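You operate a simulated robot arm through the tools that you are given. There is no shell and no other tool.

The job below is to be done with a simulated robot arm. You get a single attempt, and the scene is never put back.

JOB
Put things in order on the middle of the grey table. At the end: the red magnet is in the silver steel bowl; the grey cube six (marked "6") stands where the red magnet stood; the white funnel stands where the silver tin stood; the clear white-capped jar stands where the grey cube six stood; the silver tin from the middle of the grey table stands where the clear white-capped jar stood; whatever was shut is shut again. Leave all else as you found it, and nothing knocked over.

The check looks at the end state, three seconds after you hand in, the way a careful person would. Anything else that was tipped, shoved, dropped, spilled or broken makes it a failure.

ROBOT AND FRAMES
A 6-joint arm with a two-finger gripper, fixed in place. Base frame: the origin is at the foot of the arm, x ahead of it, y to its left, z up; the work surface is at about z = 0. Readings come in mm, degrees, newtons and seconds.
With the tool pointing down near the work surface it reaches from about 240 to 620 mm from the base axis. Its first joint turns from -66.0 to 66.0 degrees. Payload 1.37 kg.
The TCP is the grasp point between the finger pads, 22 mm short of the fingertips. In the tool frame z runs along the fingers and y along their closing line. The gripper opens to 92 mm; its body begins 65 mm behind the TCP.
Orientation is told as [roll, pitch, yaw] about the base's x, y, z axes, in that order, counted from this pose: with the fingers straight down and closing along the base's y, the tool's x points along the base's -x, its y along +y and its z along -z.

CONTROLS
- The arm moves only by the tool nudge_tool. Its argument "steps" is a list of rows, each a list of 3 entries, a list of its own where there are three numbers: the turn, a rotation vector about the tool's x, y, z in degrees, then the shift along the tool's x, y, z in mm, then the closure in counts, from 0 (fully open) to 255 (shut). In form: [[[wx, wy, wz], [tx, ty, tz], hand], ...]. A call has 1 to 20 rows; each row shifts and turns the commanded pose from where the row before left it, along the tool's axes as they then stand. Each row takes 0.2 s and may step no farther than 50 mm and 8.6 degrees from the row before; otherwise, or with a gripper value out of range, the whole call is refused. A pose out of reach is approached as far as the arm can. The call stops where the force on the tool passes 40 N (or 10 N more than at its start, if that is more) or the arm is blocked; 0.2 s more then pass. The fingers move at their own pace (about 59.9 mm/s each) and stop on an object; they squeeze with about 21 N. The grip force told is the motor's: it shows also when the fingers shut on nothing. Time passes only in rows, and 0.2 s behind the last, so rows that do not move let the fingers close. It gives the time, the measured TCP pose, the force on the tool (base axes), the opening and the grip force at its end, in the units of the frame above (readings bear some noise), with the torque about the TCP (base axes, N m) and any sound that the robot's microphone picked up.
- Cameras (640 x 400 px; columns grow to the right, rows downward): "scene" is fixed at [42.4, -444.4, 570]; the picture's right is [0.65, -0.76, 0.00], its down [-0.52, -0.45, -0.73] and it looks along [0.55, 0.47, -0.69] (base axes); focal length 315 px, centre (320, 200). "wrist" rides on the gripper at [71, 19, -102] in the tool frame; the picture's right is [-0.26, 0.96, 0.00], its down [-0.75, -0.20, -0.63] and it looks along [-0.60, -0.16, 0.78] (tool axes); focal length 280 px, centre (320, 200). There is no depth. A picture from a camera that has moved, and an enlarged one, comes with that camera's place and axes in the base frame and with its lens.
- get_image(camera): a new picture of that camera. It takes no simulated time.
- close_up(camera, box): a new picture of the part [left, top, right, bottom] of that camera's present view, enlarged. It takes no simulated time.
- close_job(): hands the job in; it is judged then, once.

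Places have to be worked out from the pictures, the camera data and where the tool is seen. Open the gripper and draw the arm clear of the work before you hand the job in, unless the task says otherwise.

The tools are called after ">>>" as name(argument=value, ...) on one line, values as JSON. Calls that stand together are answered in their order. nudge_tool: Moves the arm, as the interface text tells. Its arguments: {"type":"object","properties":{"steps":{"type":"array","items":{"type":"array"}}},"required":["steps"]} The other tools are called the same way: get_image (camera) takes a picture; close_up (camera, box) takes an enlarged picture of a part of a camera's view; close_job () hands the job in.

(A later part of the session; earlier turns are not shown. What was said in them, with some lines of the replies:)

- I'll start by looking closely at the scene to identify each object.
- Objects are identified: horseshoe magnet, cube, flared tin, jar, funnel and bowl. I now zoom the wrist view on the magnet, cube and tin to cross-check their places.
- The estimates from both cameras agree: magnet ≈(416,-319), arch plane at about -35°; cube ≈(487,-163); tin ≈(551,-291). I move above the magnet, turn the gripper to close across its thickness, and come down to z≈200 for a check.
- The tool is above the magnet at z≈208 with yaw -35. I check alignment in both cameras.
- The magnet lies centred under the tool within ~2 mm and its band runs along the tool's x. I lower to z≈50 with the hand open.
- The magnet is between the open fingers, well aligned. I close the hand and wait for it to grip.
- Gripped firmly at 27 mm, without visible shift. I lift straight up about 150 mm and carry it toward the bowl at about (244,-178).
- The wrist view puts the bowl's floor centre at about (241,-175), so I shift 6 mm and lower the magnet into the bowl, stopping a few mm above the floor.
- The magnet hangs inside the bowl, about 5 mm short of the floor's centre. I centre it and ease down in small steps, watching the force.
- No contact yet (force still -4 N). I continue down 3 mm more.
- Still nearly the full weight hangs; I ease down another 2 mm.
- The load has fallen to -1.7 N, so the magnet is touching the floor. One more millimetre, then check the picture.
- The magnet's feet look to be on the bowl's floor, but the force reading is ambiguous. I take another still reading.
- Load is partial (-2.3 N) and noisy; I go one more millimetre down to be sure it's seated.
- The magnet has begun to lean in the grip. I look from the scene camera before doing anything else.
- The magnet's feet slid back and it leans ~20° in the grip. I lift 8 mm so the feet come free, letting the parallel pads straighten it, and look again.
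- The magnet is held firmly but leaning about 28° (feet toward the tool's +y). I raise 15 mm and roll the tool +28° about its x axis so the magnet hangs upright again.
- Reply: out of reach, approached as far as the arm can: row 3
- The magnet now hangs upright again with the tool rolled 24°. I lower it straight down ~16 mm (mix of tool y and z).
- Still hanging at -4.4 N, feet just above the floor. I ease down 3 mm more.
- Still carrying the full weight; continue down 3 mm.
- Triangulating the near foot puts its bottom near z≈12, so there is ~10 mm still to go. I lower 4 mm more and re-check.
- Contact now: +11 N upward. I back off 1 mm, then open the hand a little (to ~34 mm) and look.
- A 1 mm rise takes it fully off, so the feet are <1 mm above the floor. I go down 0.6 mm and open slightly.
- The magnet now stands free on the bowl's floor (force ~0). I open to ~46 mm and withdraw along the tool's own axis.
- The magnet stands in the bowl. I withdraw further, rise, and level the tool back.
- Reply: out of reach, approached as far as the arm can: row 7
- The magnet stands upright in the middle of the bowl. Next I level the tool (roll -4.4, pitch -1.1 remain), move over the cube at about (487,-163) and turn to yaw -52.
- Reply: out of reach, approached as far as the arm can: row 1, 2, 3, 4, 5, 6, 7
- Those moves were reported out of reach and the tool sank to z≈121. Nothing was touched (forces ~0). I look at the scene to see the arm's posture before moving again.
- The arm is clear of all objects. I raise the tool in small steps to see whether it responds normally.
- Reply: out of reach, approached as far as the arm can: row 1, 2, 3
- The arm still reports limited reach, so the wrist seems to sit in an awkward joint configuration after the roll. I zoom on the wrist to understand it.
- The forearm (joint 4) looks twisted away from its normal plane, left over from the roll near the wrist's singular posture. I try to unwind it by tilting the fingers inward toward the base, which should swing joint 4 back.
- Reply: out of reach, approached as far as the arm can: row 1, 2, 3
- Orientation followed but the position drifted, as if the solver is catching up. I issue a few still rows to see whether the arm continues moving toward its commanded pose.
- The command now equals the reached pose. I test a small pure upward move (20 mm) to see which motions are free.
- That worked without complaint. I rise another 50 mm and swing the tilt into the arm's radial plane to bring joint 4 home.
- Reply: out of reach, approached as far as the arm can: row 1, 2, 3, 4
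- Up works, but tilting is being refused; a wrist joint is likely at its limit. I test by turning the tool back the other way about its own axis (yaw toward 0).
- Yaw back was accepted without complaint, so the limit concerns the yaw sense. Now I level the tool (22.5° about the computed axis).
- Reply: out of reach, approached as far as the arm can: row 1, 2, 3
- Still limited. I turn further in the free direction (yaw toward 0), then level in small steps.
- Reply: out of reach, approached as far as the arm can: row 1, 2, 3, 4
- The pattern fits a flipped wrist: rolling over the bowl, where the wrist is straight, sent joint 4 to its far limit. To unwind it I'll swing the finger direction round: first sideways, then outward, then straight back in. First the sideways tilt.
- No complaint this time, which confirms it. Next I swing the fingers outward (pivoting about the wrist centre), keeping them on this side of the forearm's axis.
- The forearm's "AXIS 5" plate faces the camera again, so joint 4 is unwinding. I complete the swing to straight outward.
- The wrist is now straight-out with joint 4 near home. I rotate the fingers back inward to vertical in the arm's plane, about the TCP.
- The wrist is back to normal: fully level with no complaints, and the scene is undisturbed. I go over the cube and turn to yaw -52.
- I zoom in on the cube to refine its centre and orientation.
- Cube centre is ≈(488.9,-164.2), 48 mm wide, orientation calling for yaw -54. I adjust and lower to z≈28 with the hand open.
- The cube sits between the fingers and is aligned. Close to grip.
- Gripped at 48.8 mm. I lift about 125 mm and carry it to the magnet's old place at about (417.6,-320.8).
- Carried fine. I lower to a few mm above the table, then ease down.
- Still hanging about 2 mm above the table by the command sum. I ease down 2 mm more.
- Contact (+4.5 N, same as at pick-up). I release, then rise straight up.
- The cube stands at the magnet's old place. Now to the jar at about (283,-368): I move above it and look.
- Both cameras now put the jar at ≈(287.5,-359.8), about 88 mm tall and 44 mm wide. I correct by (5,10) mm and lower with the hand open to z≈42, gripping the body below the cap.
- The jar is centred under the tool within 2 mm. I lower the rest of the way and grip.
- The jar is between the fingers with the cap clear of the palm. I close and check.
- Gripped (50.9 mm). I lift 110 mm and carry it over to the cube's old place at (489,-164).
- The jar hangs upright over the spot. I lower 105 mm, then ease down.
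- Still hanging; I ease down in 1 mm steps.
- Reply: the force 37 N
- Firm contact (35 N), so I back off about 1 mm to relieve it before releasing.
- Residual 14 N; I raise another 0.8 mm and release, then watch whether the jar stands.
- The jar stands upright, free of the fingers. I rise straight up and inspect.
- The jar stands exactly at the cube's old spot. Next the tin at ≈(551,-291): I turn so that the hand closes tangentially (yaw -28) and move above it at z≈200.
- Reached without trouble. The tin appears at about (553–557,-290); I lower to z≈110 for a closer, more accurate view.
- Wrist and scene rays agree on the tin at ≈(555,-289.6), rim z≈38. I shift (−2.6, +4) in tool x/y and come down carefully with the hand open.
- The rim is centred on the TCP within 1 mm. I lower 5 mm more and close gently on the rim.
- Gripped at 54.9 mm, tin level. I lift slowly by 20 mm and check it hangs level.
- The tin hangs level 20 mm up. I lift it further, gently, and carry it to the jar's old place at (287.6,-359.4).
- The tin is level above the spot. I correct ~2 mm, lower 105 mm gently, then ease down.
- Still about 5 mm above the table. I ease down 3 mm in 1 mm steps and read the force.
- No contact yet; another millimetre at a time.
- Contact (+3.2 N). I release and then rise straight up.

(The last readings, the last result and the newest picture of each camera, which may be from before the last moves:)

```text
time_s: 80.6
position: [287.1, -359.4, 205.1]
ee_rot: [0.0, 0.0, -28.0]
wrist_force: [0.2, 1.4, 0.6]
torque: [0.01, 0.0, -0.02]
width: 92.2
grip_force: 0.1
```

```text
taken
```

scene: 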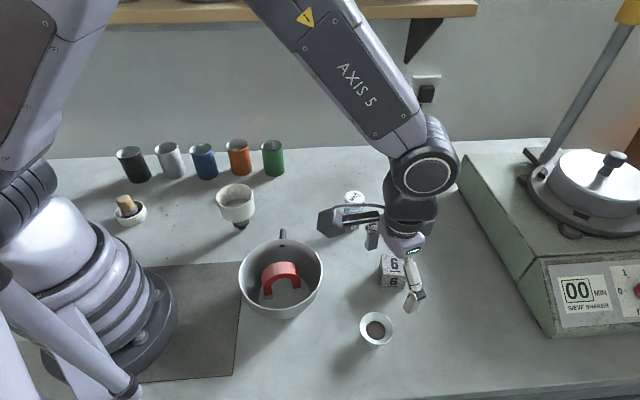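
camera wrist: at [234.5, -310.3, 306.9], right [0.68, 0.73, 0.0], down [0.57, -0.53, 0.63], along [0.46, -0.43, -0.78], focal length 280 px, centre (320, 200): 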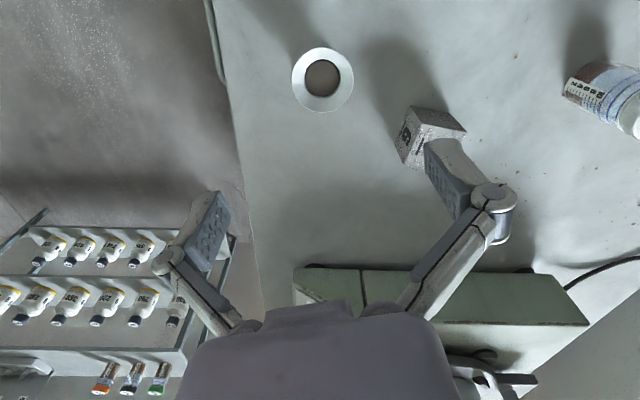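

The tin stands at the jar's old place, level and with its content. Now the funnel at ≈(303,22): I raise to z≈230 and move over there, keeping the tool's attitude (no tilting near the base).

>>> nudge_tool(steps=[[[0, 0, 0], [0, 0, -25], 0], [[0, 0, 0], [18.4, 38.3, 0], 0], [[0, 0, 0], [18.4, 38.3, 0], 0], [[0, 0, 0], [18.4, 38.3, 0], 0], [[0, 0, 0], [18.4, 38.3, 0], 0], [[0, 0, 0], [18.4, 38.3, 0], 0], [[0, 0, 0], [18.4, 38.3, 0], 0], [[0, 0, 0], [18.4, 38.3, 0], 0], [[0, 0, 0], [18.4, 38.3, 0], 0], [[0, 0, 0], [18.4, 38.3, 0], 0], [[0, 0, 0], [0, 0, 0], 0]])

>>> get_image(camera="wrist")

>>> get_image(camera="scene")

```text
time_s: 83.0
position: [304.8, 24.0, 227.6]
ee_rot: [0.0, -0.1, -28.1]
wrist_force: [-0.5, -0.1, 0.5]
torque: [0.01, 0.01, 0.01]
width: 92.0
grip_force: 0.1
```

```text
taken
camera wrist: at [250.9, 73.2, 330.0], right [0.69, 0.73, 0.0], down [0.57, -0.53, 0.63], along [0.46, -0.43, -0.78], focal length 280 px, centre (320, 200)
```

wrist: 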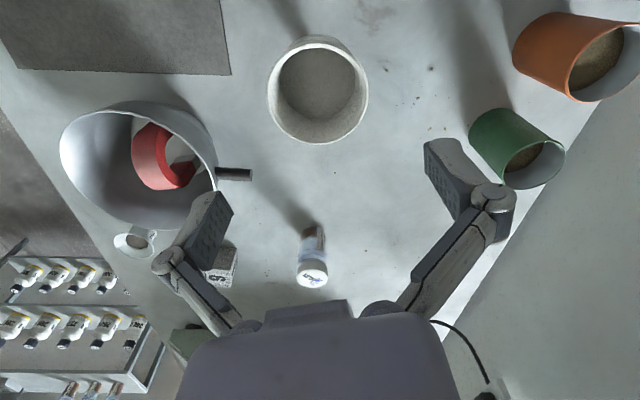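

```text
taken
```

scene: 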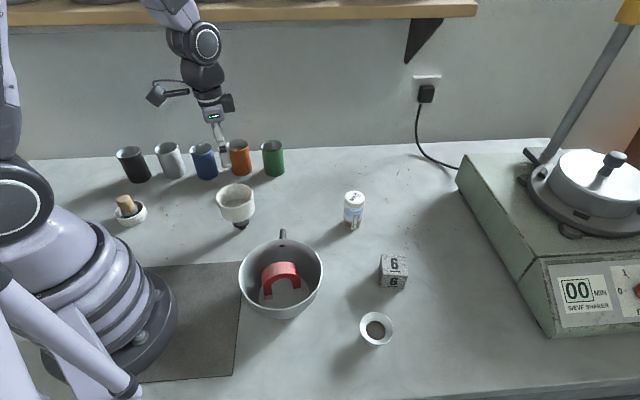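

The funnel's rim triangulates to ≈(302,24), rim height ≈106, diameter ≈80 mm. I shift slightly, lower to z≈145 and refine.

>>> nudge_tool(steps=[[[0, 0, 0], [2.7, -0.6, 0], 0], [[0, 0, 0], [0, 0, 40], 0], [[0, 0, 0], [0, 0, 40], 0], [[0, 0, 0], [0, 0, 0], 0], [[0, 0, 0], [0, 0, 0], 0]])

>>> get_image(camera="wrist")

>>> close_up(camera="scene", box=[170, 130, 290, 240])

```text
time_s: 84.2
position: [301.4, 22.9, 148.1]
ee_rot: [0.0, 0.0, -28.1]
wrist_force: [0.0, 0.6, -0.4]
torque: [0.01, 0.02, 0.0]
width: 92.2
grip_force: 0.1
```

```text
taken
camera wrist: at [247.3, 73.2, 250.5], right [0.68, 0.73, 0.0], down [0.57, -0.53, 0.63], along [0.46, -0.43, -0.78], focal length 280 px, centre (320, 200)
```

wrist: 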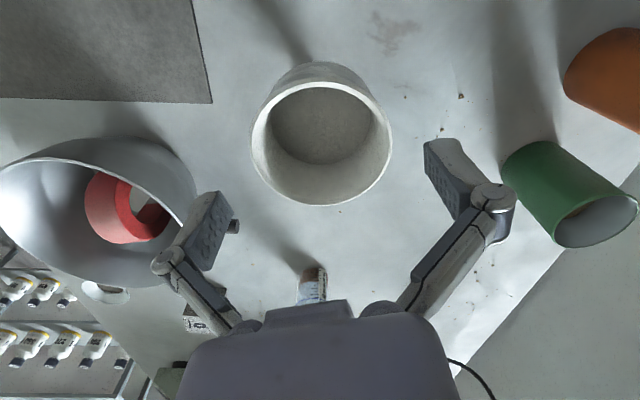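

```text
3.64 times, centred on (230, 185) of scene
camera zoom: at [42.4, -444.4, 570.0], right [0.65, -0.76, 0.0], down [-0.52, -0.45, -0.73], along [0.55, 0.47, -0.69], focal length 1146 px, centre (647, 254)
```

zoom: 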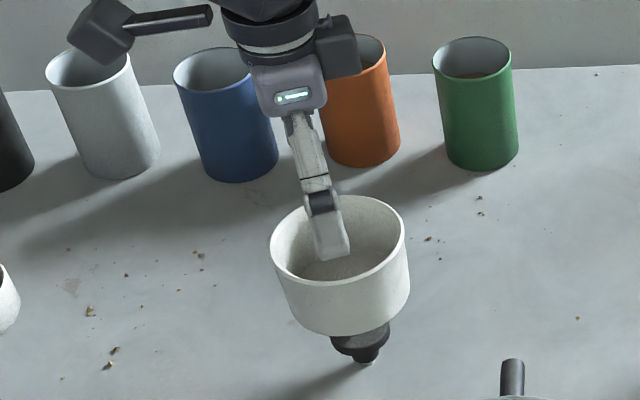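

The rim is centred on the tool within 1–2 mm. I shift 1.5 mm and lower to z≈88 so the fingers straddle the cup (about 5.5 mm clearance each side).

>>> nudge_tool(steps=[[[0, 0, 0], [-1.5, 0.3, 0], 0], [[0, 0, 0], [0, 0, 15], 0], [[0, 0, 0], [0, 0, 8], 0], [[0, 0, 0], [0, 0, 0], 0]])

>>> get_image(camera="wrist")

>>> close_up(camera="scene", box=[170, 130, 290, 240])

```text
time_s: 85.2
position: [302.0, 22.2, 125.4]
ee_rot: [0.0, -0.1, -28.0]
wrist_force: [0.7, 0.3, 0.1]
torque: [-0.02, 0.05, 0.01]
width: 91.9
grip_force: 0.1
```

```text
taken
camera wrist: at [248.7, 72.5, 227.1], right [0.68, 0.73, 0.0], down [0.57, -0.53, 0.63], along [0.46, -0.43, -0.78], focal length 280 px, centre (320, 200)
```

wrist: 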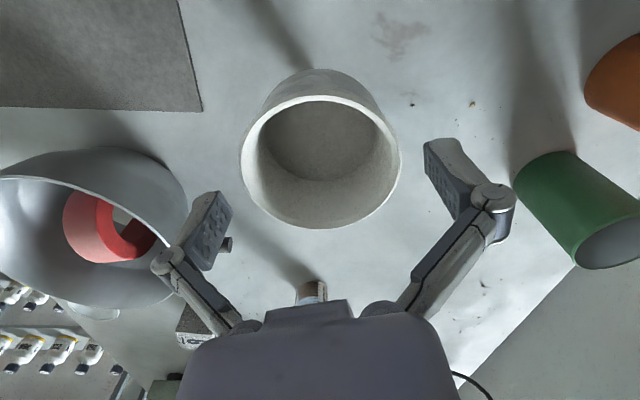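

```text
3.64 times, centred on (230, 185) of scene
camera zoom: at [42.4, -444.4, 570.0], right [0.65, -0.76, 0.0], down [-0.52, -0.45, -0.73], along [0.55, 0.47, -0.69], focal length 1146 px, centre (647, 254)
```

zoom: 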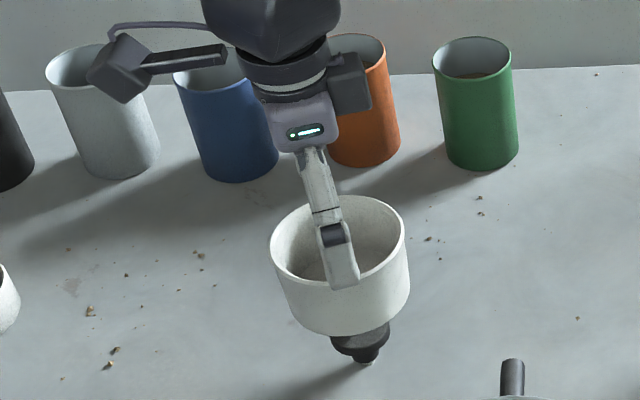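

The picture matches prediction: ~5 mm gap between each fingertip and rim. I lower 8 mm first and check the force before going on.

>>> nudge_tool(steps=[[[0, 0, 0], [0, 0, 4], 0], [[0, 0, 0], [0, 0, 4], 0], [[0, 0, 0], [0, 0, 0], 0]])

>>> get_image(camera="wrist")

>>> close_up(camera="scene", box=[190, 160, 290, 240])

```text
time_s: 86.0
position: [302.8, 23.2, 117.5]
ee_rot: [0.1, -0.1, -27.9]
wrist_force: [-0.3, -0.5, -1.3]
torque: [0.0, -0.02, -0.01]
width: 92.1
grip_force: 0.1
```

```text
taken
camera wrist: at [249.2, 72.8, 219.2], right [0.68, 0.73, 0.0], down [0.57, -0.53, 0.63], along [0.46, -0.43, -0.78], focal length 280 px, centre (320, 200)
```

wrist: 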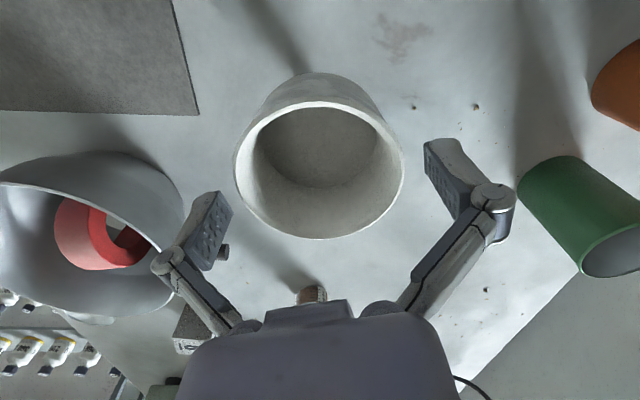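

```text
5.00 times, centred on (240, 200) of scene
camera zoom: at [42.4, -444.4, 570.0], right [0.65, -0.76, 0.0], down [-0.52, -0.45, -0.73], along [0.55, 0.47, -0.69], focal length 1576 px, centre (720, 200)
```

zoom: 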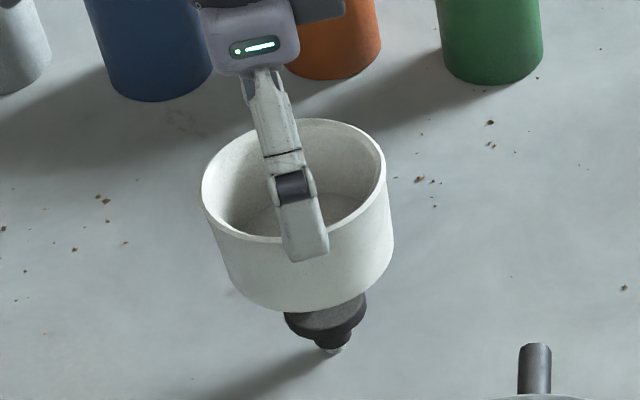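

No contact, and the finger passes outside the wall. I shift -0.6 mm and lower the remaining ~29 mm.

>>> nudge_tool(steps=[[[0, 0, 0], [0, -0.6, 6], 0], [[0, 0, 0], [0, 0, 8], 0], [[0, 0, 0], [0, 0, 8], 0], [[0, 0, 0], [0, 0, 6], 0], [[0, 0, 0], [0, 0, 0], 0], [[0, 0, 0], [0, 0, 0], 0]])

>>> get_image(camera="wrist")

>>> close_up(camera="scene", box=[190, 160, 290, 240])

```text
time_s: 87.4
position: [303.0, 23.5, 89.8]
ee_rot: [-0.1, -0.1, -28.0]
wrist_force: [0.5, 0.5, 0.5]
torque: [0.0, 0.04, 0.02]
width: 91.9
grip_force: 0.1
```

```text
taken
camera wrist: at [248.7, 72.8, 191.3], right [0.68, 0.73, 0.0], down [0.57, -0.53, 0.63], along [0.46, -0.43, -0.78], focal length 280 px, centre (320, 200)
```

wrist: 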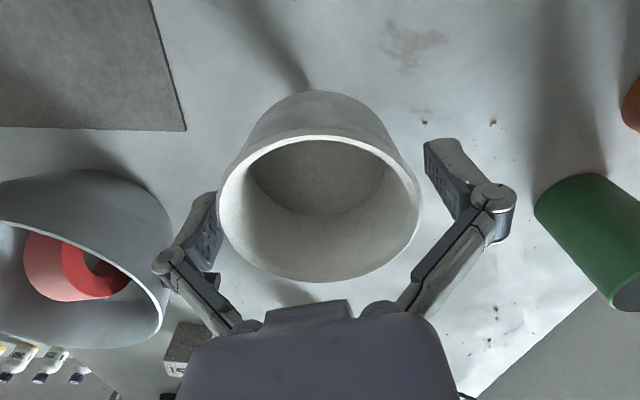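

```text
5.00 times, centred on (240, 200) of scene
camera zoom: at [42.4, -444.4, 570.0], right [0.65, -0.76, 0.0], down [-0.52, -0.45, -0.73], along [0.55, 0.47, -0.69], focal length 1576 px, centre (720, 200)
```

zoom: 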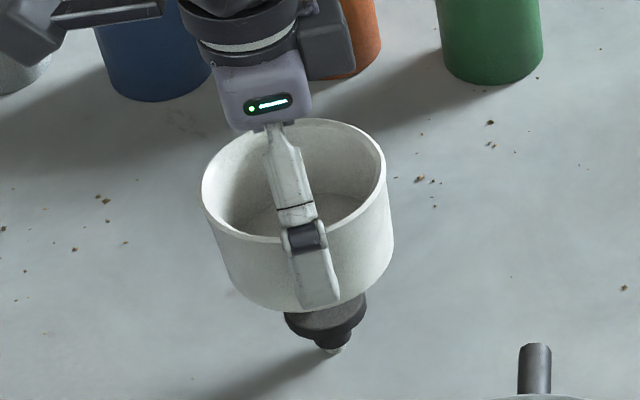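

The cup is centred between the fingers. I close in small increments so that any first contact is gentle, then grip.

>>> nudge_tool(steps=[[[0, 0, 0], [0, 0, 0], 15], [[0, 0, 0], [0, 0, 0], 24], [[0, 0, 0], [0, 0, 0], 29], [[0, 0, 0], [0, 0, 0], 33], [[0, 0, 0], [0, 0, 0], 38], [[0, 0, 0], [0, 0, 0], 45], [[0, 0, 0], [0, 0, 0], 60], [[0, 0, 0], [0, 0, 0], 255], [[0, 0, 0], [0, 0, 0], 255]])

>>> get_image(camera="wrist")

>>> close_up(camera="scene", box=[190, 160, 290, 240])

```text
time_s: 89.4
position: [302.3, 22.6, 89.8]
ee_rot: [0.0, -0.1, -28.0]
wrist_force: [-0.8, -0.5, 4.4]
torque: [-0.02, -0.01, 0.01]
width: 78.1
grip_force: 21.0
```

```text
taken
camera wrist: at [248.7, 72.8, 191.4], right [0.68, 0.73, 0.0], down [0.57, -0.53, 0.63], along [0.46, -0.43, -0.78], focal length 280 px, centre (320, 200)
```

wrist: 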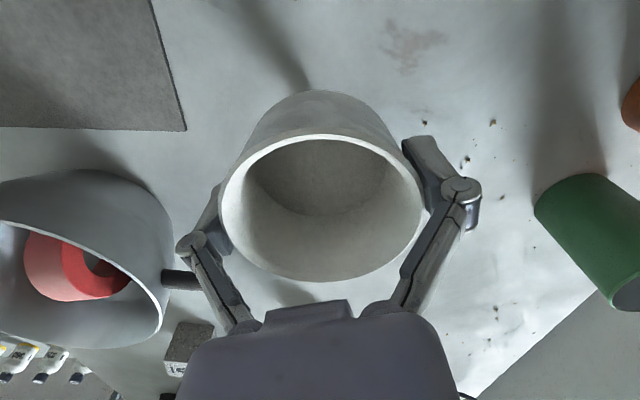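

```text
5.00 times, centred on (240, 200) of scene
camera zoom: at [42.4, -444.4, 570.0], right [0.65, -0.76, 0.0], down [-0.52, -0.45, -0.73], along [0.55, 0.47, -0.69], focal length 1576 px, centre (720, 200)
```

zoom: 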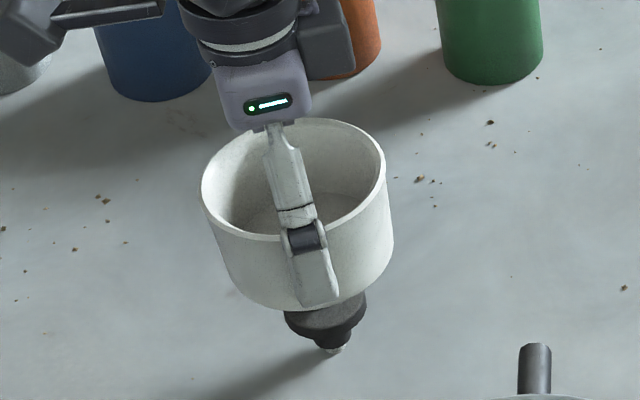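

Gripped at 78 mm with no visible shift. I lift slowly 15 mm and check that it hangs straight.

>>> nudge_tool(steps=[[[0, 0, 0], [0, 0, -2], 255], [[0, 0, 0], [0, 0, -5], 255], [[0, 0, 0], [0, 0, -8], 255], [[0, 0, 0], [0, 0, 0], 255], [[0, 0, 0], [0, 0, 0], 255]])

>>> get_image(camera="wrist")

>>> close_up(camera="scene", box=[190, 160, 290, 240])

```text
time_s: 90.6
position: [302.2, 22.9, 105.7]
ee_rot: [0.1, -0.1, -28.1]
wrist_force: [-0.2, -0.2, -0.5]
torque: [0.01, -0.04, 0.0]
width: 77.5
grip_force: 21.3
```

```text
taken
camera wrist: at [248.8, 72.1, 206.3], right [0.68, 0.73, 0.0], down [0.57, -0.53, 0.63], along [0.46, -0.43, -0.78], focal length 280 px, centre (320, 200)
```

wrist: 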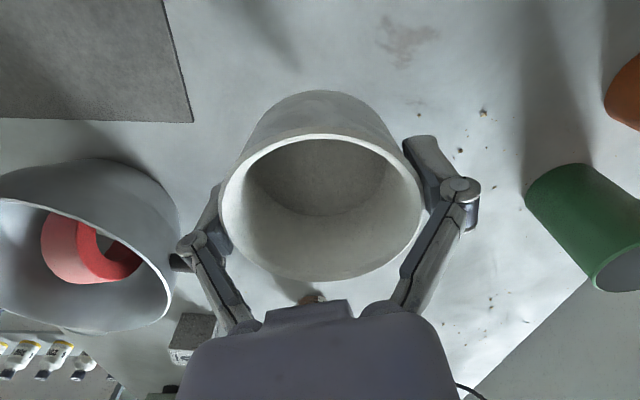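

```text
5.00 times, centred on (240, 200) of scene
camera zoom: at [42.4, -444.4, 570.0], right [0.65, -0.76, 0.0], down [-0.52, -0.45, -0.73], along [0.55, 0.47, -0.69], focal length 1576 px, centre (720, 200)
```

zoom: 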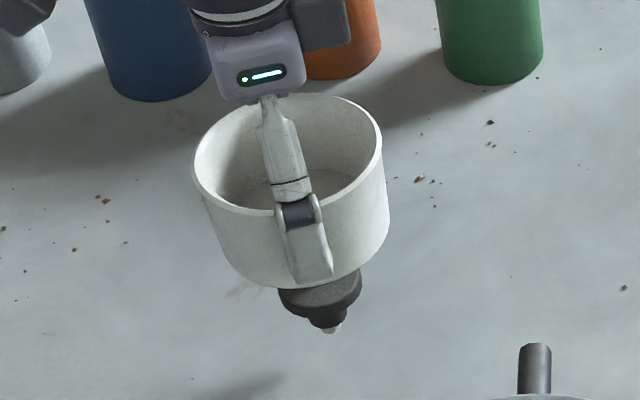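

It hangs straight. I lift to z≈230 (so the stem clears the jar) and carry it to the tin's old place at ≈(555,-289).

>>> nudge_tool(steps=[[[0, 0, 0], [0, 0, -15], 255], [[0, 0, 0], [0, 0, -30], 255], [[0, 0, 0], [0, 0, -35], 255], [[0, 0, 0], [0, 0, -30], 255], [[0, 0, 0], [0, 0, -15], 255], [[0, 0, 0], [-16.8, -7.1, 0], 255], [[0, 0, 0], [-33.6, -14.2, 0], 255], [[0, 0, 0], [-33.6, -14.2, 0], 255], [[0, 0, 0], [-33.6, -14.2, 0], 255], [[0, 0, 0], [-33.6, -14.2, 0], 255], [[0, 0, 0], [-33.6, -14.2, 0], 255], [[0, 0, 0], [-33.6, -14.2, 0], 255], [[0, 0, 0], [-33.6, -14.2, 0], 255], [[0, 0, 0], [-33.6, -14.2, 0], 255], [[0, 0, 0], [-33.6, -14.2, 0], 255], [[0, 0, 0], [-33.6, -14.2, 0], 255], [[0, 0, 0], [-16.8, -7.1, 0], 255], [[0, 0, 0], [0, 0, 0], 255]])

>>> get_image(camera="wrist")

>>> get_image(camera="scene")

```text
time_s: 94.4
position: [553.4, -288.8, 230.0]
ee_rot: [0.0, -0.2, -28.0]
wrist_force: [0.1, 0.0, -0.9]
torque: [-0.03, -0.01, -0.01]
width: 77.8
grip_force: 21.4
```

```text
taken
camera wrist: at [500.8, -239.1, 332.0], right [0.68, 0.73, 0.0], down [0.57, -0.53, 0.63], along [0.46, -0.43, -0.78], focal length 280 px, centre (320, 200)
```

wrist: 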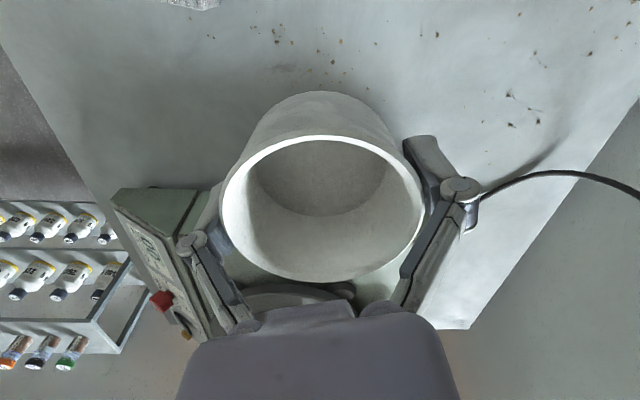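

```text
taken
```

scene: 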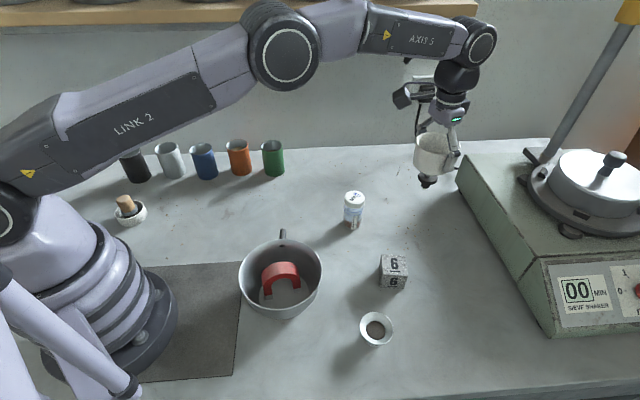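

Above the tin's old place, funnel still straight. I lower 130 mm gently, leaving about 10 mm.

>>> nudge_tool(steps=[[[0, 0, 0], [-0.8, 0.4, 15], 255], [[0, 0, 0], [0, 0, 30], 255], [[0, 0, 0], [0, 0, 35], 255], [[0, 0, 0], [0, 0, 28], 255], [[0, 0, 0], [0, 0, 15], 255], [[0, 0, 0], [0, 0, 7], 255], [[0, 0, 0], [0, 0, 0], 255], [[0, 0, 0], [0, 0, 0], 255]])

>>> get_image(camera="wrist")

>>> close_up(camera="scene", box=[350, 150, 480, 260])

```text
time_s: 96.2
position: [556.4, -289.2, 100.5]
ee_rot: [0.0, 0.0, -27.9]
wrist_force: [-1.1, -0.9, -2.6]
torque: [-0.01, 0.01, -0.02]
width: 77.6
grip_force: 20.9
```

```text
taken
camera wrist: at [502.7, -239.4, 202.3], right [0.68, 0.73, 0.0], down [0.57, -0.53, 0.63], along [0.46, -0.43, -0.78], focal length 280 px, centre (320, 200)
```

wrist: 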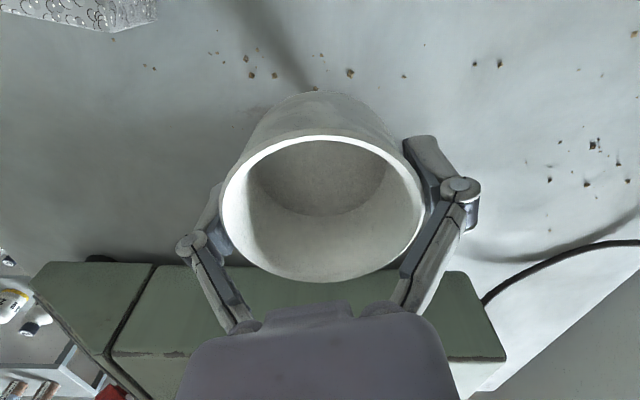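

```text
3.64 times, centred on (415, 205) of scene
camera zoom: at [42.4, -444.5, 570.0], right [0.65, -0.76, 0.0], down [-0.52, -0.45, -0.73], along [0.55, 0.47, -0.69], focal length 1146 px, centre (-26, 182)
```

zoom: 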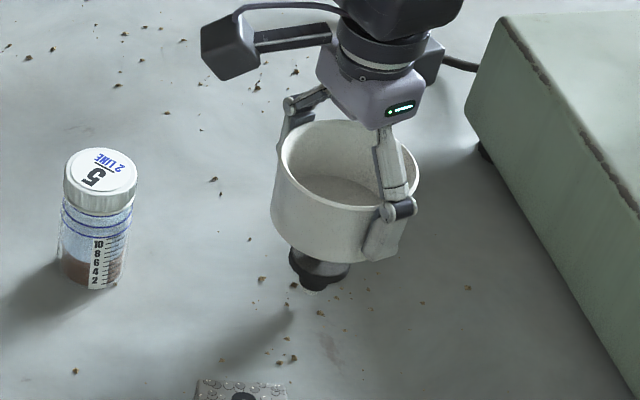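

Position is right (≈(556,-289)). About 10.5 mm to go: I lower 9 mm in small steps, then feel for contact.

>>> nudge_tool(steps=[[[0, 0, 0], [0, 0, 3], 255], [[0, 0, 0], [0, 0, 3], 255], [[0, 0, 0], [0, 0, 2], 255], [[0, 0, 0], [0, 0, 1], 255], [[0, 0, 0], [0, 0, 0], 255], [[0, 0, 0], [0, 0, 0], 255]])

>>> get_image(camera="wrist")

```text
time_s: 97.6
position: [555.3, -289.5, 90.9]
ee_rot: [-0.1, 0.0, -27.9]
wrist_force: [0.7, 0.2, -1.6]
torque: [0.01, 0.0, -0.01]
width: 77.8
grip_force: 21.3
```

```text
taken
camera wrist: at [502.6, -239.4, 193.4], right [0.68, 0.73, 0.0], down [0.57, -0.53, 0.63], along [0.46, -0.43, -0.78], focal length 280 px, centre (320, 200)
```

wrist: 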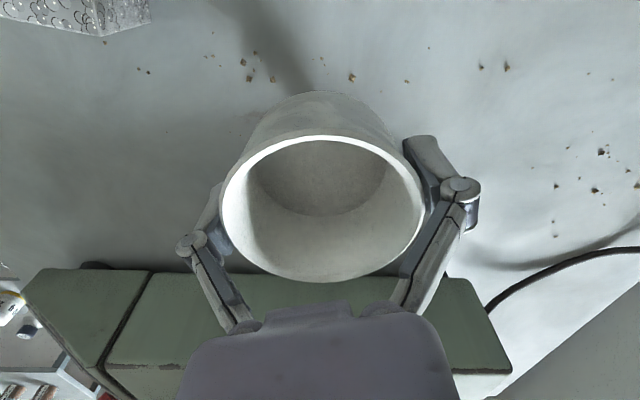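

About 2 mm remain. One millimetre down, then half-millimetre steps.

>>> nudge_tool(steps=[[[0, 0, 0], [0, 0, 1], 255], [[0, 0, 0], [0, 0, 0.5], 255], [[0, 0, 0], [0, 0, 0], 255], [[0, 0, 0], [0, 0, 0], 255]])

```text
time_s: 98.6
position: [556.2, -289.8, 89.7]
ee_rot: [0.0, -0.1, -28.0]
wrist_force: [-0.2, -0.4, -1.6]
torque: [0.02, 0.01, 0.04]
width: 77.7
grip_force: 21.0
```

Still hanging (-1.6 N). Another half millimetre at a time.

>>> nudge_tool(steps=[[[0, 0, 0], [0, 0, 0.5], 255], [[0, 0, 0], [0, 0, 0], 255], [[0, 0, 0], [0, 0, 0], 255]])

>>> close_up(camera="scene", box=[370, 170, 460, 250])

```text
time_s: 99.4
position: [555.8, -288.6, 90.7]
ee_rot: [0.0, -0.2, -28.0]
wrist_force: [-1.2, 0.6, 1.6]
torque: [0.06, 0.05, 0.02]
width: 77.9
grip_force: 21.5
```

```text
5.00 times, centred on (415, 210) of scene
camera zoom: at [42.4, -444.4, 570.0], right [0.65, -0.76, 0.0], down [-0.52, -0.45, -0.73], along [0.55, 0.47, -0.69], focal length 1576 px, centre (-155, 150)
```

zoom: 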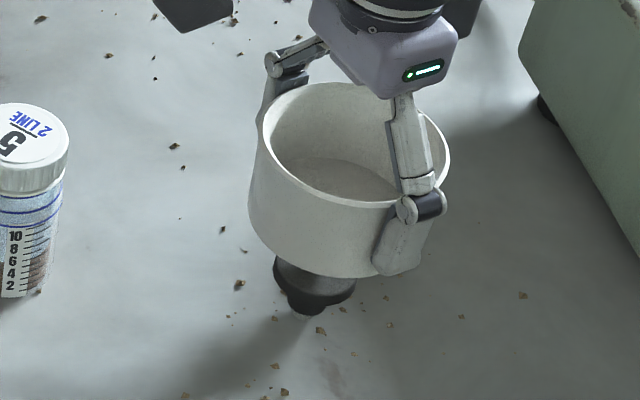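

Light contact (+1.6 N). I loosen the grip in tiny increments so the funnel is released without a jerk, then look.

>>> nudge_tool(steps=[[[0, 0, 0], [0, 0, 0.3], 255], [[0, 0, 0], [0, 0, 0], 60], [[0, 0, 0], [0, 0, 0], 46], [[0, 0, 0], [0, 0, 0], 42], [[0, 0, 0], [0, 0, 0], 40], [[0, 0, 0], [0, 0, 0], 39], [[0, 0, 0], [0, 0, 0], 38], [[0, 0, 0], [0, 0, 0], 37], [[0, 0, 0], [0, 0, 0], 36], [[0, 0, 0], [0, 0, 0], 35], [[0, 0, 0], [0, 0, 0], 34], [[0, 0, 0], [0, 0, 0], 33]])

>>> get_image(camera="wrist")

>>> close_up(camera="scene", box=[370, 170, 460, 250])

```text
time_s: 102.0
position: [555.6, -288.6, 89.5]
ee_rot: [0.0, -0.1, -28.1]
wrist_force: [0.0, -0.4, 0.4]
torque: [0.0, 0.0, -0.01]
width: 79.9
grip_force: 0.2
```

```text
taken
camera wrist: at [502.8, -239.3, 191.2], right [0.68, 0.73, 0.0], down [0.57, -0.53, 0.63], along [0.46, -0.43, -0.78], focal length 280 px, centre (320, 200)
```

wrist: 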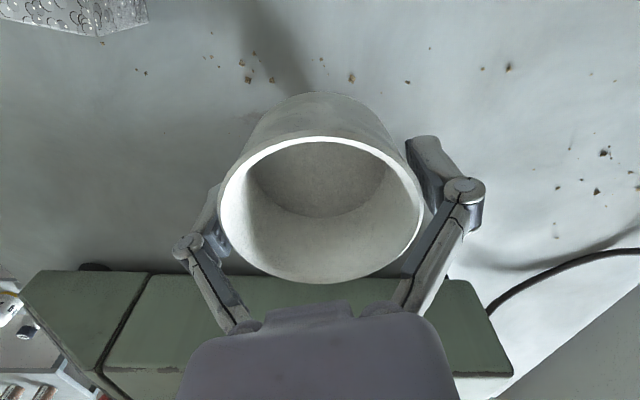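

```text
5.00 times, centred on (415, 210) of scene
camera zoom: at [42.4, -444.4, 570.0], right [0.65, -0.76, 0.0], down [-0.52, -0.45, -0.73], along [0.55, 0.47, -0.69], focal length 1576 px, centre (-155, 150)
```

zoom: 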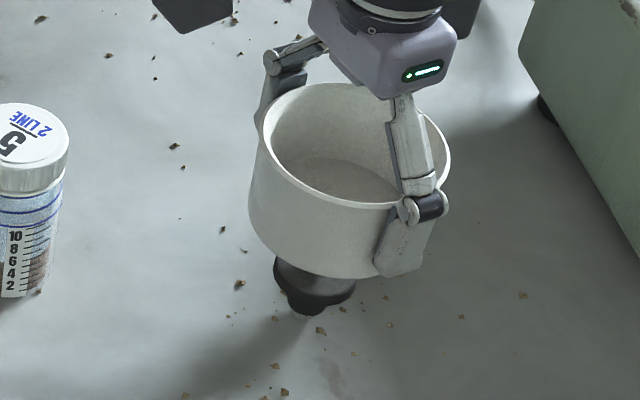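

The funnel hasn't moved in the scene view. I continue to open slowly and check again.

>>> nudge_tool(steps=[[[0, 0, 0], [0, 0, 0], 31], [[0, 0, 0], [0, 0, 0], 29], [[0, 0, 0], [0, 0, 0], 27], [[0, 0, 0], [0, 0, 0], 25], [[0, 0, 0], [0, 0, 0], 25], [[0, 0, 0], [0, 0, 0], 25], [[0, 0, 0], [0, 0, 0], 25]])

>>> get_image(camera="wrist")

>>> close_up(camera="scene", box=[370, 170, 460, 250])

```text
time_s: 103.6
position: [556.1, -288.0, 88.3]
ee_rot: [0.0, -0.1, -28.0]
wrist_force: [0.6, 0.6, 0.0]
torque: [0.01, 0.02, 0.0]
width: 82.8
grip_force: 0.0
```

```text
taken
camera wrist: at [502.8, -239.3, 191.2], right [0.68, 0.73, 0.0], down [0.57, -0.53, 0.63], along [0.46, -0.43, -0.78], focal length 280 px, centre (320, 200)
```

wrist: 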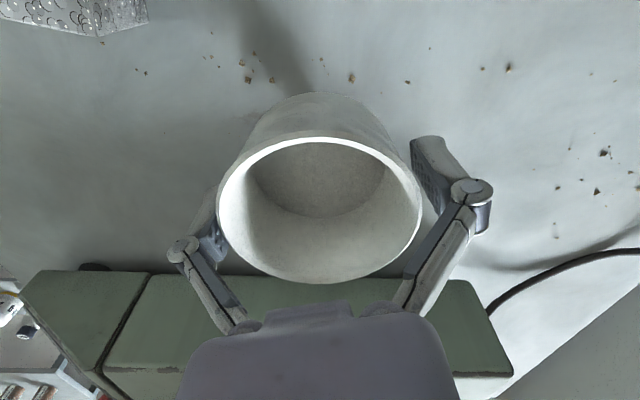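

```text
5.00 times, centred on (415, 210) of scene
camera zoom: at [42.4, -444.4, 570.0], right [0.65, -0.76, 0.0], down [-0.52, -0.45, -0.73], along [0.55, 0.47, -0.69], focal length 1576 px, centre (-155, 150)
```

zoom: 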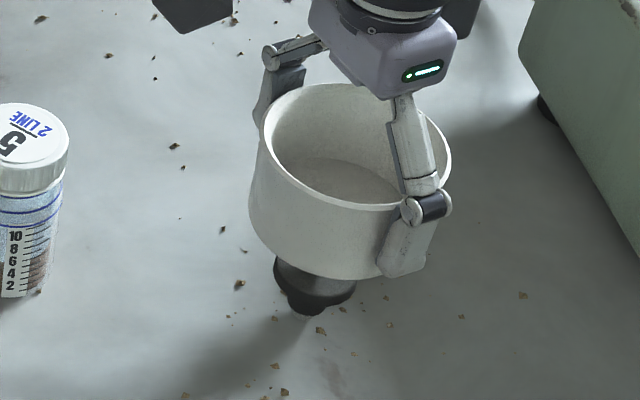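

The funnel looks nearly unmoved, but I want to be sure it isn't leaning on a finger. I zoom in on both views.

>>> close_up(camera="wrist", box=[170, 80, 500, 300])

>>> close_up(camera="scene", box=[395, 195, 435, 240])

```text
1.82 times, centred on (335, 190) of wrist
camera zoom: at [502.8, -239.3, 191.2], right [0.68, 0.73, 0.0], down [0.57, -0.53, 0.63], along [0.46, -0.43, -0.78], focal length 510 px, centre (293, 218)
```

zoom: 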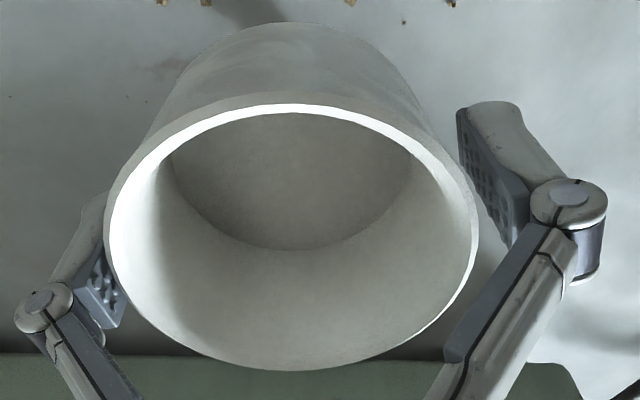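

```text
8.89 times, centred on (415, 218) of scene
camera zoom: at [42.4, -444.4, 570.0], right [0.65, -0.76, 0.0], down [-0.52, -0.45, -0.73], along [0.55, 0.47, -0.69], focal length 2802 px, centre (-524, 44)
```

zoom: 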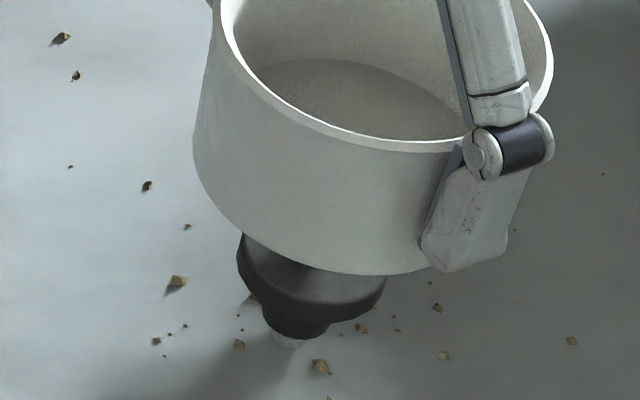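

The cup appears centred with small gaps either side. I open slightly more and compare rim positions to be sure it isn't following a finger.

>>> nudge_tool(steps=[[[0, 0, 0], [0, 0, 0], 22], [[0, 0, 0], [0, 0, 0], 19], [[0, 0, 0], [0, 0, 0], 16], [[0, 0, 0], [0, 0, 0], 16], [[0, 0, 0], [0, 0, 0], 16], [[0, 0, 0], [0, 0, 0], 16]])

>>> close_up(camera="wrist", box=[170, 80, 500, 300])

>>> close_up(camera="scene", box=[395, 195, 435, 240])

```text
time_s: 105.0
position: [555.8, -290.0, 88.8]
ee_rot: [-0.1, -0.1, -28.0]
wrist_force: [0.1, 0.4, 0.8]
torque: [-0.02, -0.01, -0.02]
width: 86.4
grip_force: 0.1
```

```text
1.82 times, centred on (335, 190) of wrist
camera zoom: at [502.8, -239.3, 191.2], right [0.68, 0.73, 0.0], down [0.57, -0.53, 0.63], along [0.46, -0.43, -0.78], focal length 510 px, centre (293, 218)
```

zoom: 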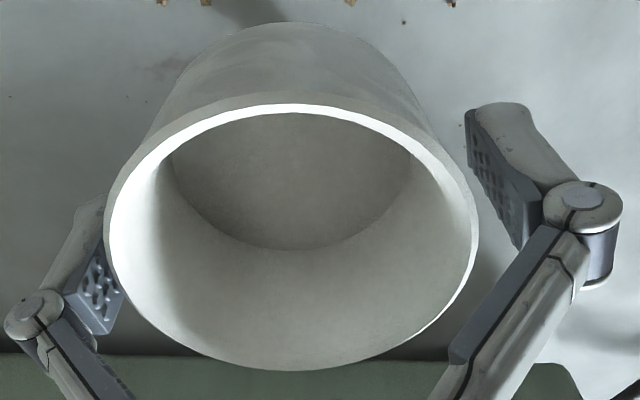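

```text
8.89 times, centred on (415, 218) of scene
camera zoom: at [42.4, -444.4, 570.0], right [0.65, -0.76, 0.0], down [-0.52, -0.45, -0.73], along [0.55, 0.47, -0.69], focal length 2802 px, centre (-524, 44)
```

zoom: 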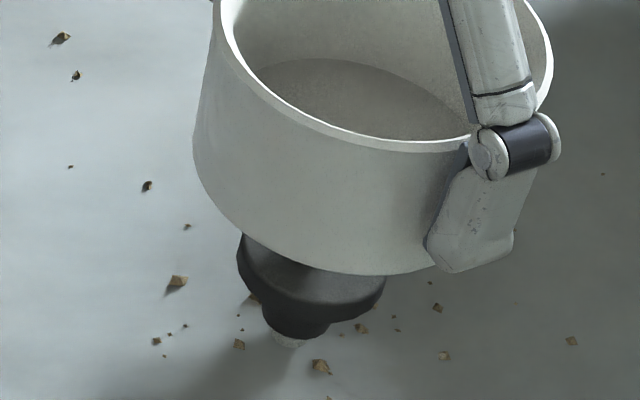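

Identical picture while the fingers moved away: the funnel stands on its own. I open fully, and rise straight up in moderate steps.

>>> nudge_tool(steps=[[[0, 0, 0], [0, 0, 0], 8], [[0, 0, 0], [0, 0, 0], 0], [[0, 0, 0], [0, -0.5, 0], 0], [[0, 0, 0], [0, 0, -5], 0], [[0, 0, 0], [0, 0, -10], 0], [[0, 0, 0], [0, 0, -15], 0], [[0, 0, 0], [0, 0, -20], 0], [[0, 0, 0], [0, 0, -30], 0], [[0, 0, 0], [0, 0, -40], 0], [[0, 0, 0], [0, 0, 0], 0]])

>>> get_image(camera="wrist")

>>> get_image(camera="scene")

```text
time_s: 107.2
position: [555.1, -288.5, 208.7]
ee_rot: [0.0, -0.1, -28.0]
wrist_force: [-0.9, -0.5, 0.4]
torque: [-0.01, 0.02, 0.02]
width: 91.9
grip_force: 0.0
```

```text
taken
camera wrist: at [502.0, -239.8, 310.5], right [0.68, 0.73, 0.0], down [0.57, -0.53, 0.63], along [0.46, -0.43, -0.78], focal length 280 px, centre (320, 200)
```

wrist: 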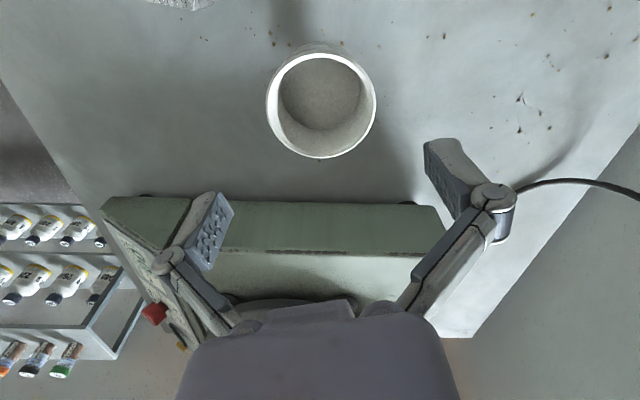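

```text
taken
```

scene: 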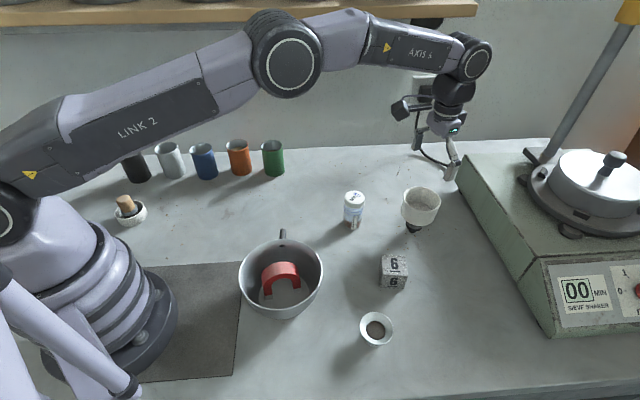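

The funnel stands at the tin's old place and everything is upright. I draw the arm up and back to about its starting position, clear of the work.

>>> nudge_tool(steps=[[[0, 0, 0], [0, 0, -40], 0], [[0, 0, 0], [29.6, -20.2, -25], 0], [[0, 0, 0], [29.6, -20.2, -25], 0], [[0, 0, 0], [29.6, -20.2, -25], 0], [[0, 0, 0], [29.6, -20.2, -25], 0], [[0, 0, 0], [29.6, -20.2, -12], 0], [[0, 0, 0], [0, 0, 0], 0], [[0, 0, 0], [0, 0, 0], 0]])

>>> get_image(camera="scene")

>>> close_up(camera="scene", box=[330, 170, 450, 360])

>>> get_image(camera="wrist")

```text
time_s: 109.0
position: [377.0, -308.1, 361.5]
ee_rot: [0.0, -0.2, -28.1]
wrist_force: [-0.4, 0.7, -0.2]
torque: [0.0, -0.02, 0.04]
width: 91.7
grip_force: 0.1
```

```text
taken
```

scene: 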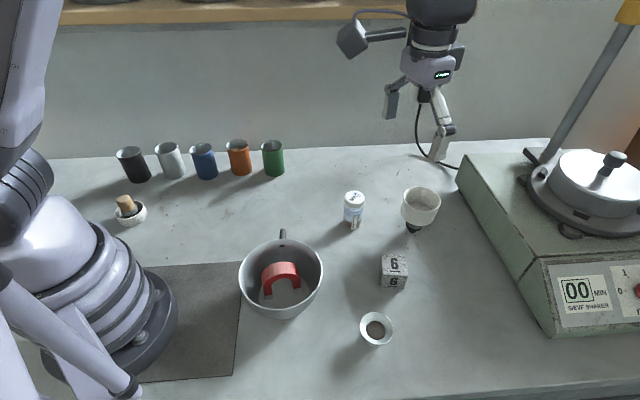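

```text
2.11 times, centred on (390, 265) of scene
camera zoom: at [42.4, -444.4, 570.0], right [0.65, -0.76, 0.0], down [-0.52, -0.45, -0.73], along [0.55, 0.47, -0.69], focal length 664 px, centre (173, 63)
```

zoom: 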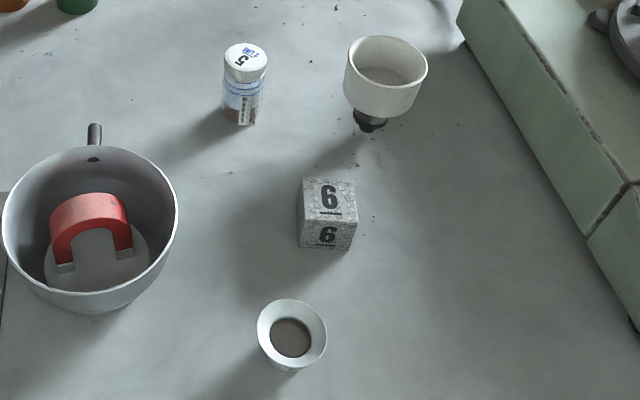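

```text
taken
camera wrist: at [324.3, -259.2, 463.1], right [0.68, 0.73, 0.0], down [0.57, -0.53, 0.63], along [0.46, -0.43, -0.78], focal length 280 px, centre (320, 200)
```

wrist: 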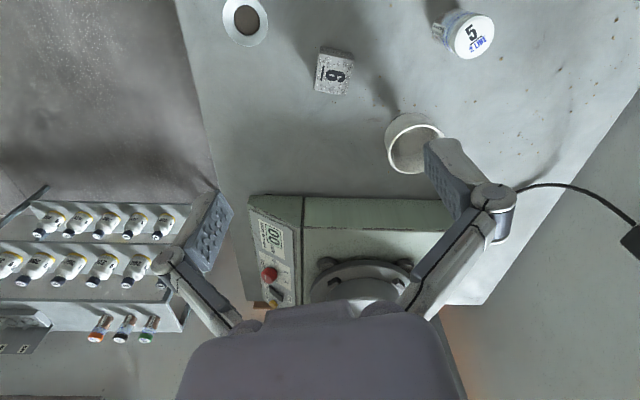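

All items are in place: magnet in the bowl, cube at the magnet's spot, jar (capped) at the cube's spot, tin at the jar's spot, funnel upright at the tin's spot. The bowl, cups, mortar and shaker look just as at the start, and the arm is clear with the hand open, so I hand in.

>>> close_job()

```text
The job is handed in.
```

The job is handed in. In the last pictures everything was upright, and the arm was clear with the hand open.

| Item | Where it is now |
|---|---|
| Red magnet | Standing in the silver steel bowl |
| Grey cube six | Where the red magnet stood, within about 2 mm |
| Clear white-capped jar | Where the cube stood, within about 1 mm, cap still on |
| Silver tin | Where the jar stood, level and with its contents still in it |
| White funnel | Standing on its stem where the tin stood, within about 5 mm |

Two things didn't go smoothly:

- **Magnet:** it leaned over in the grip while I was setting it in the bowl. I lifted it, straightened it and set it down standing. The bowl did not move in the pictures.
- **Arm:** that correction left the wrist twisted, and the arm drifted off its commanded path until I unwound it. It touched nothing while that happened.

The bowl, the coloured cups, the mortar and the sieve shaker all look as they did at the start.
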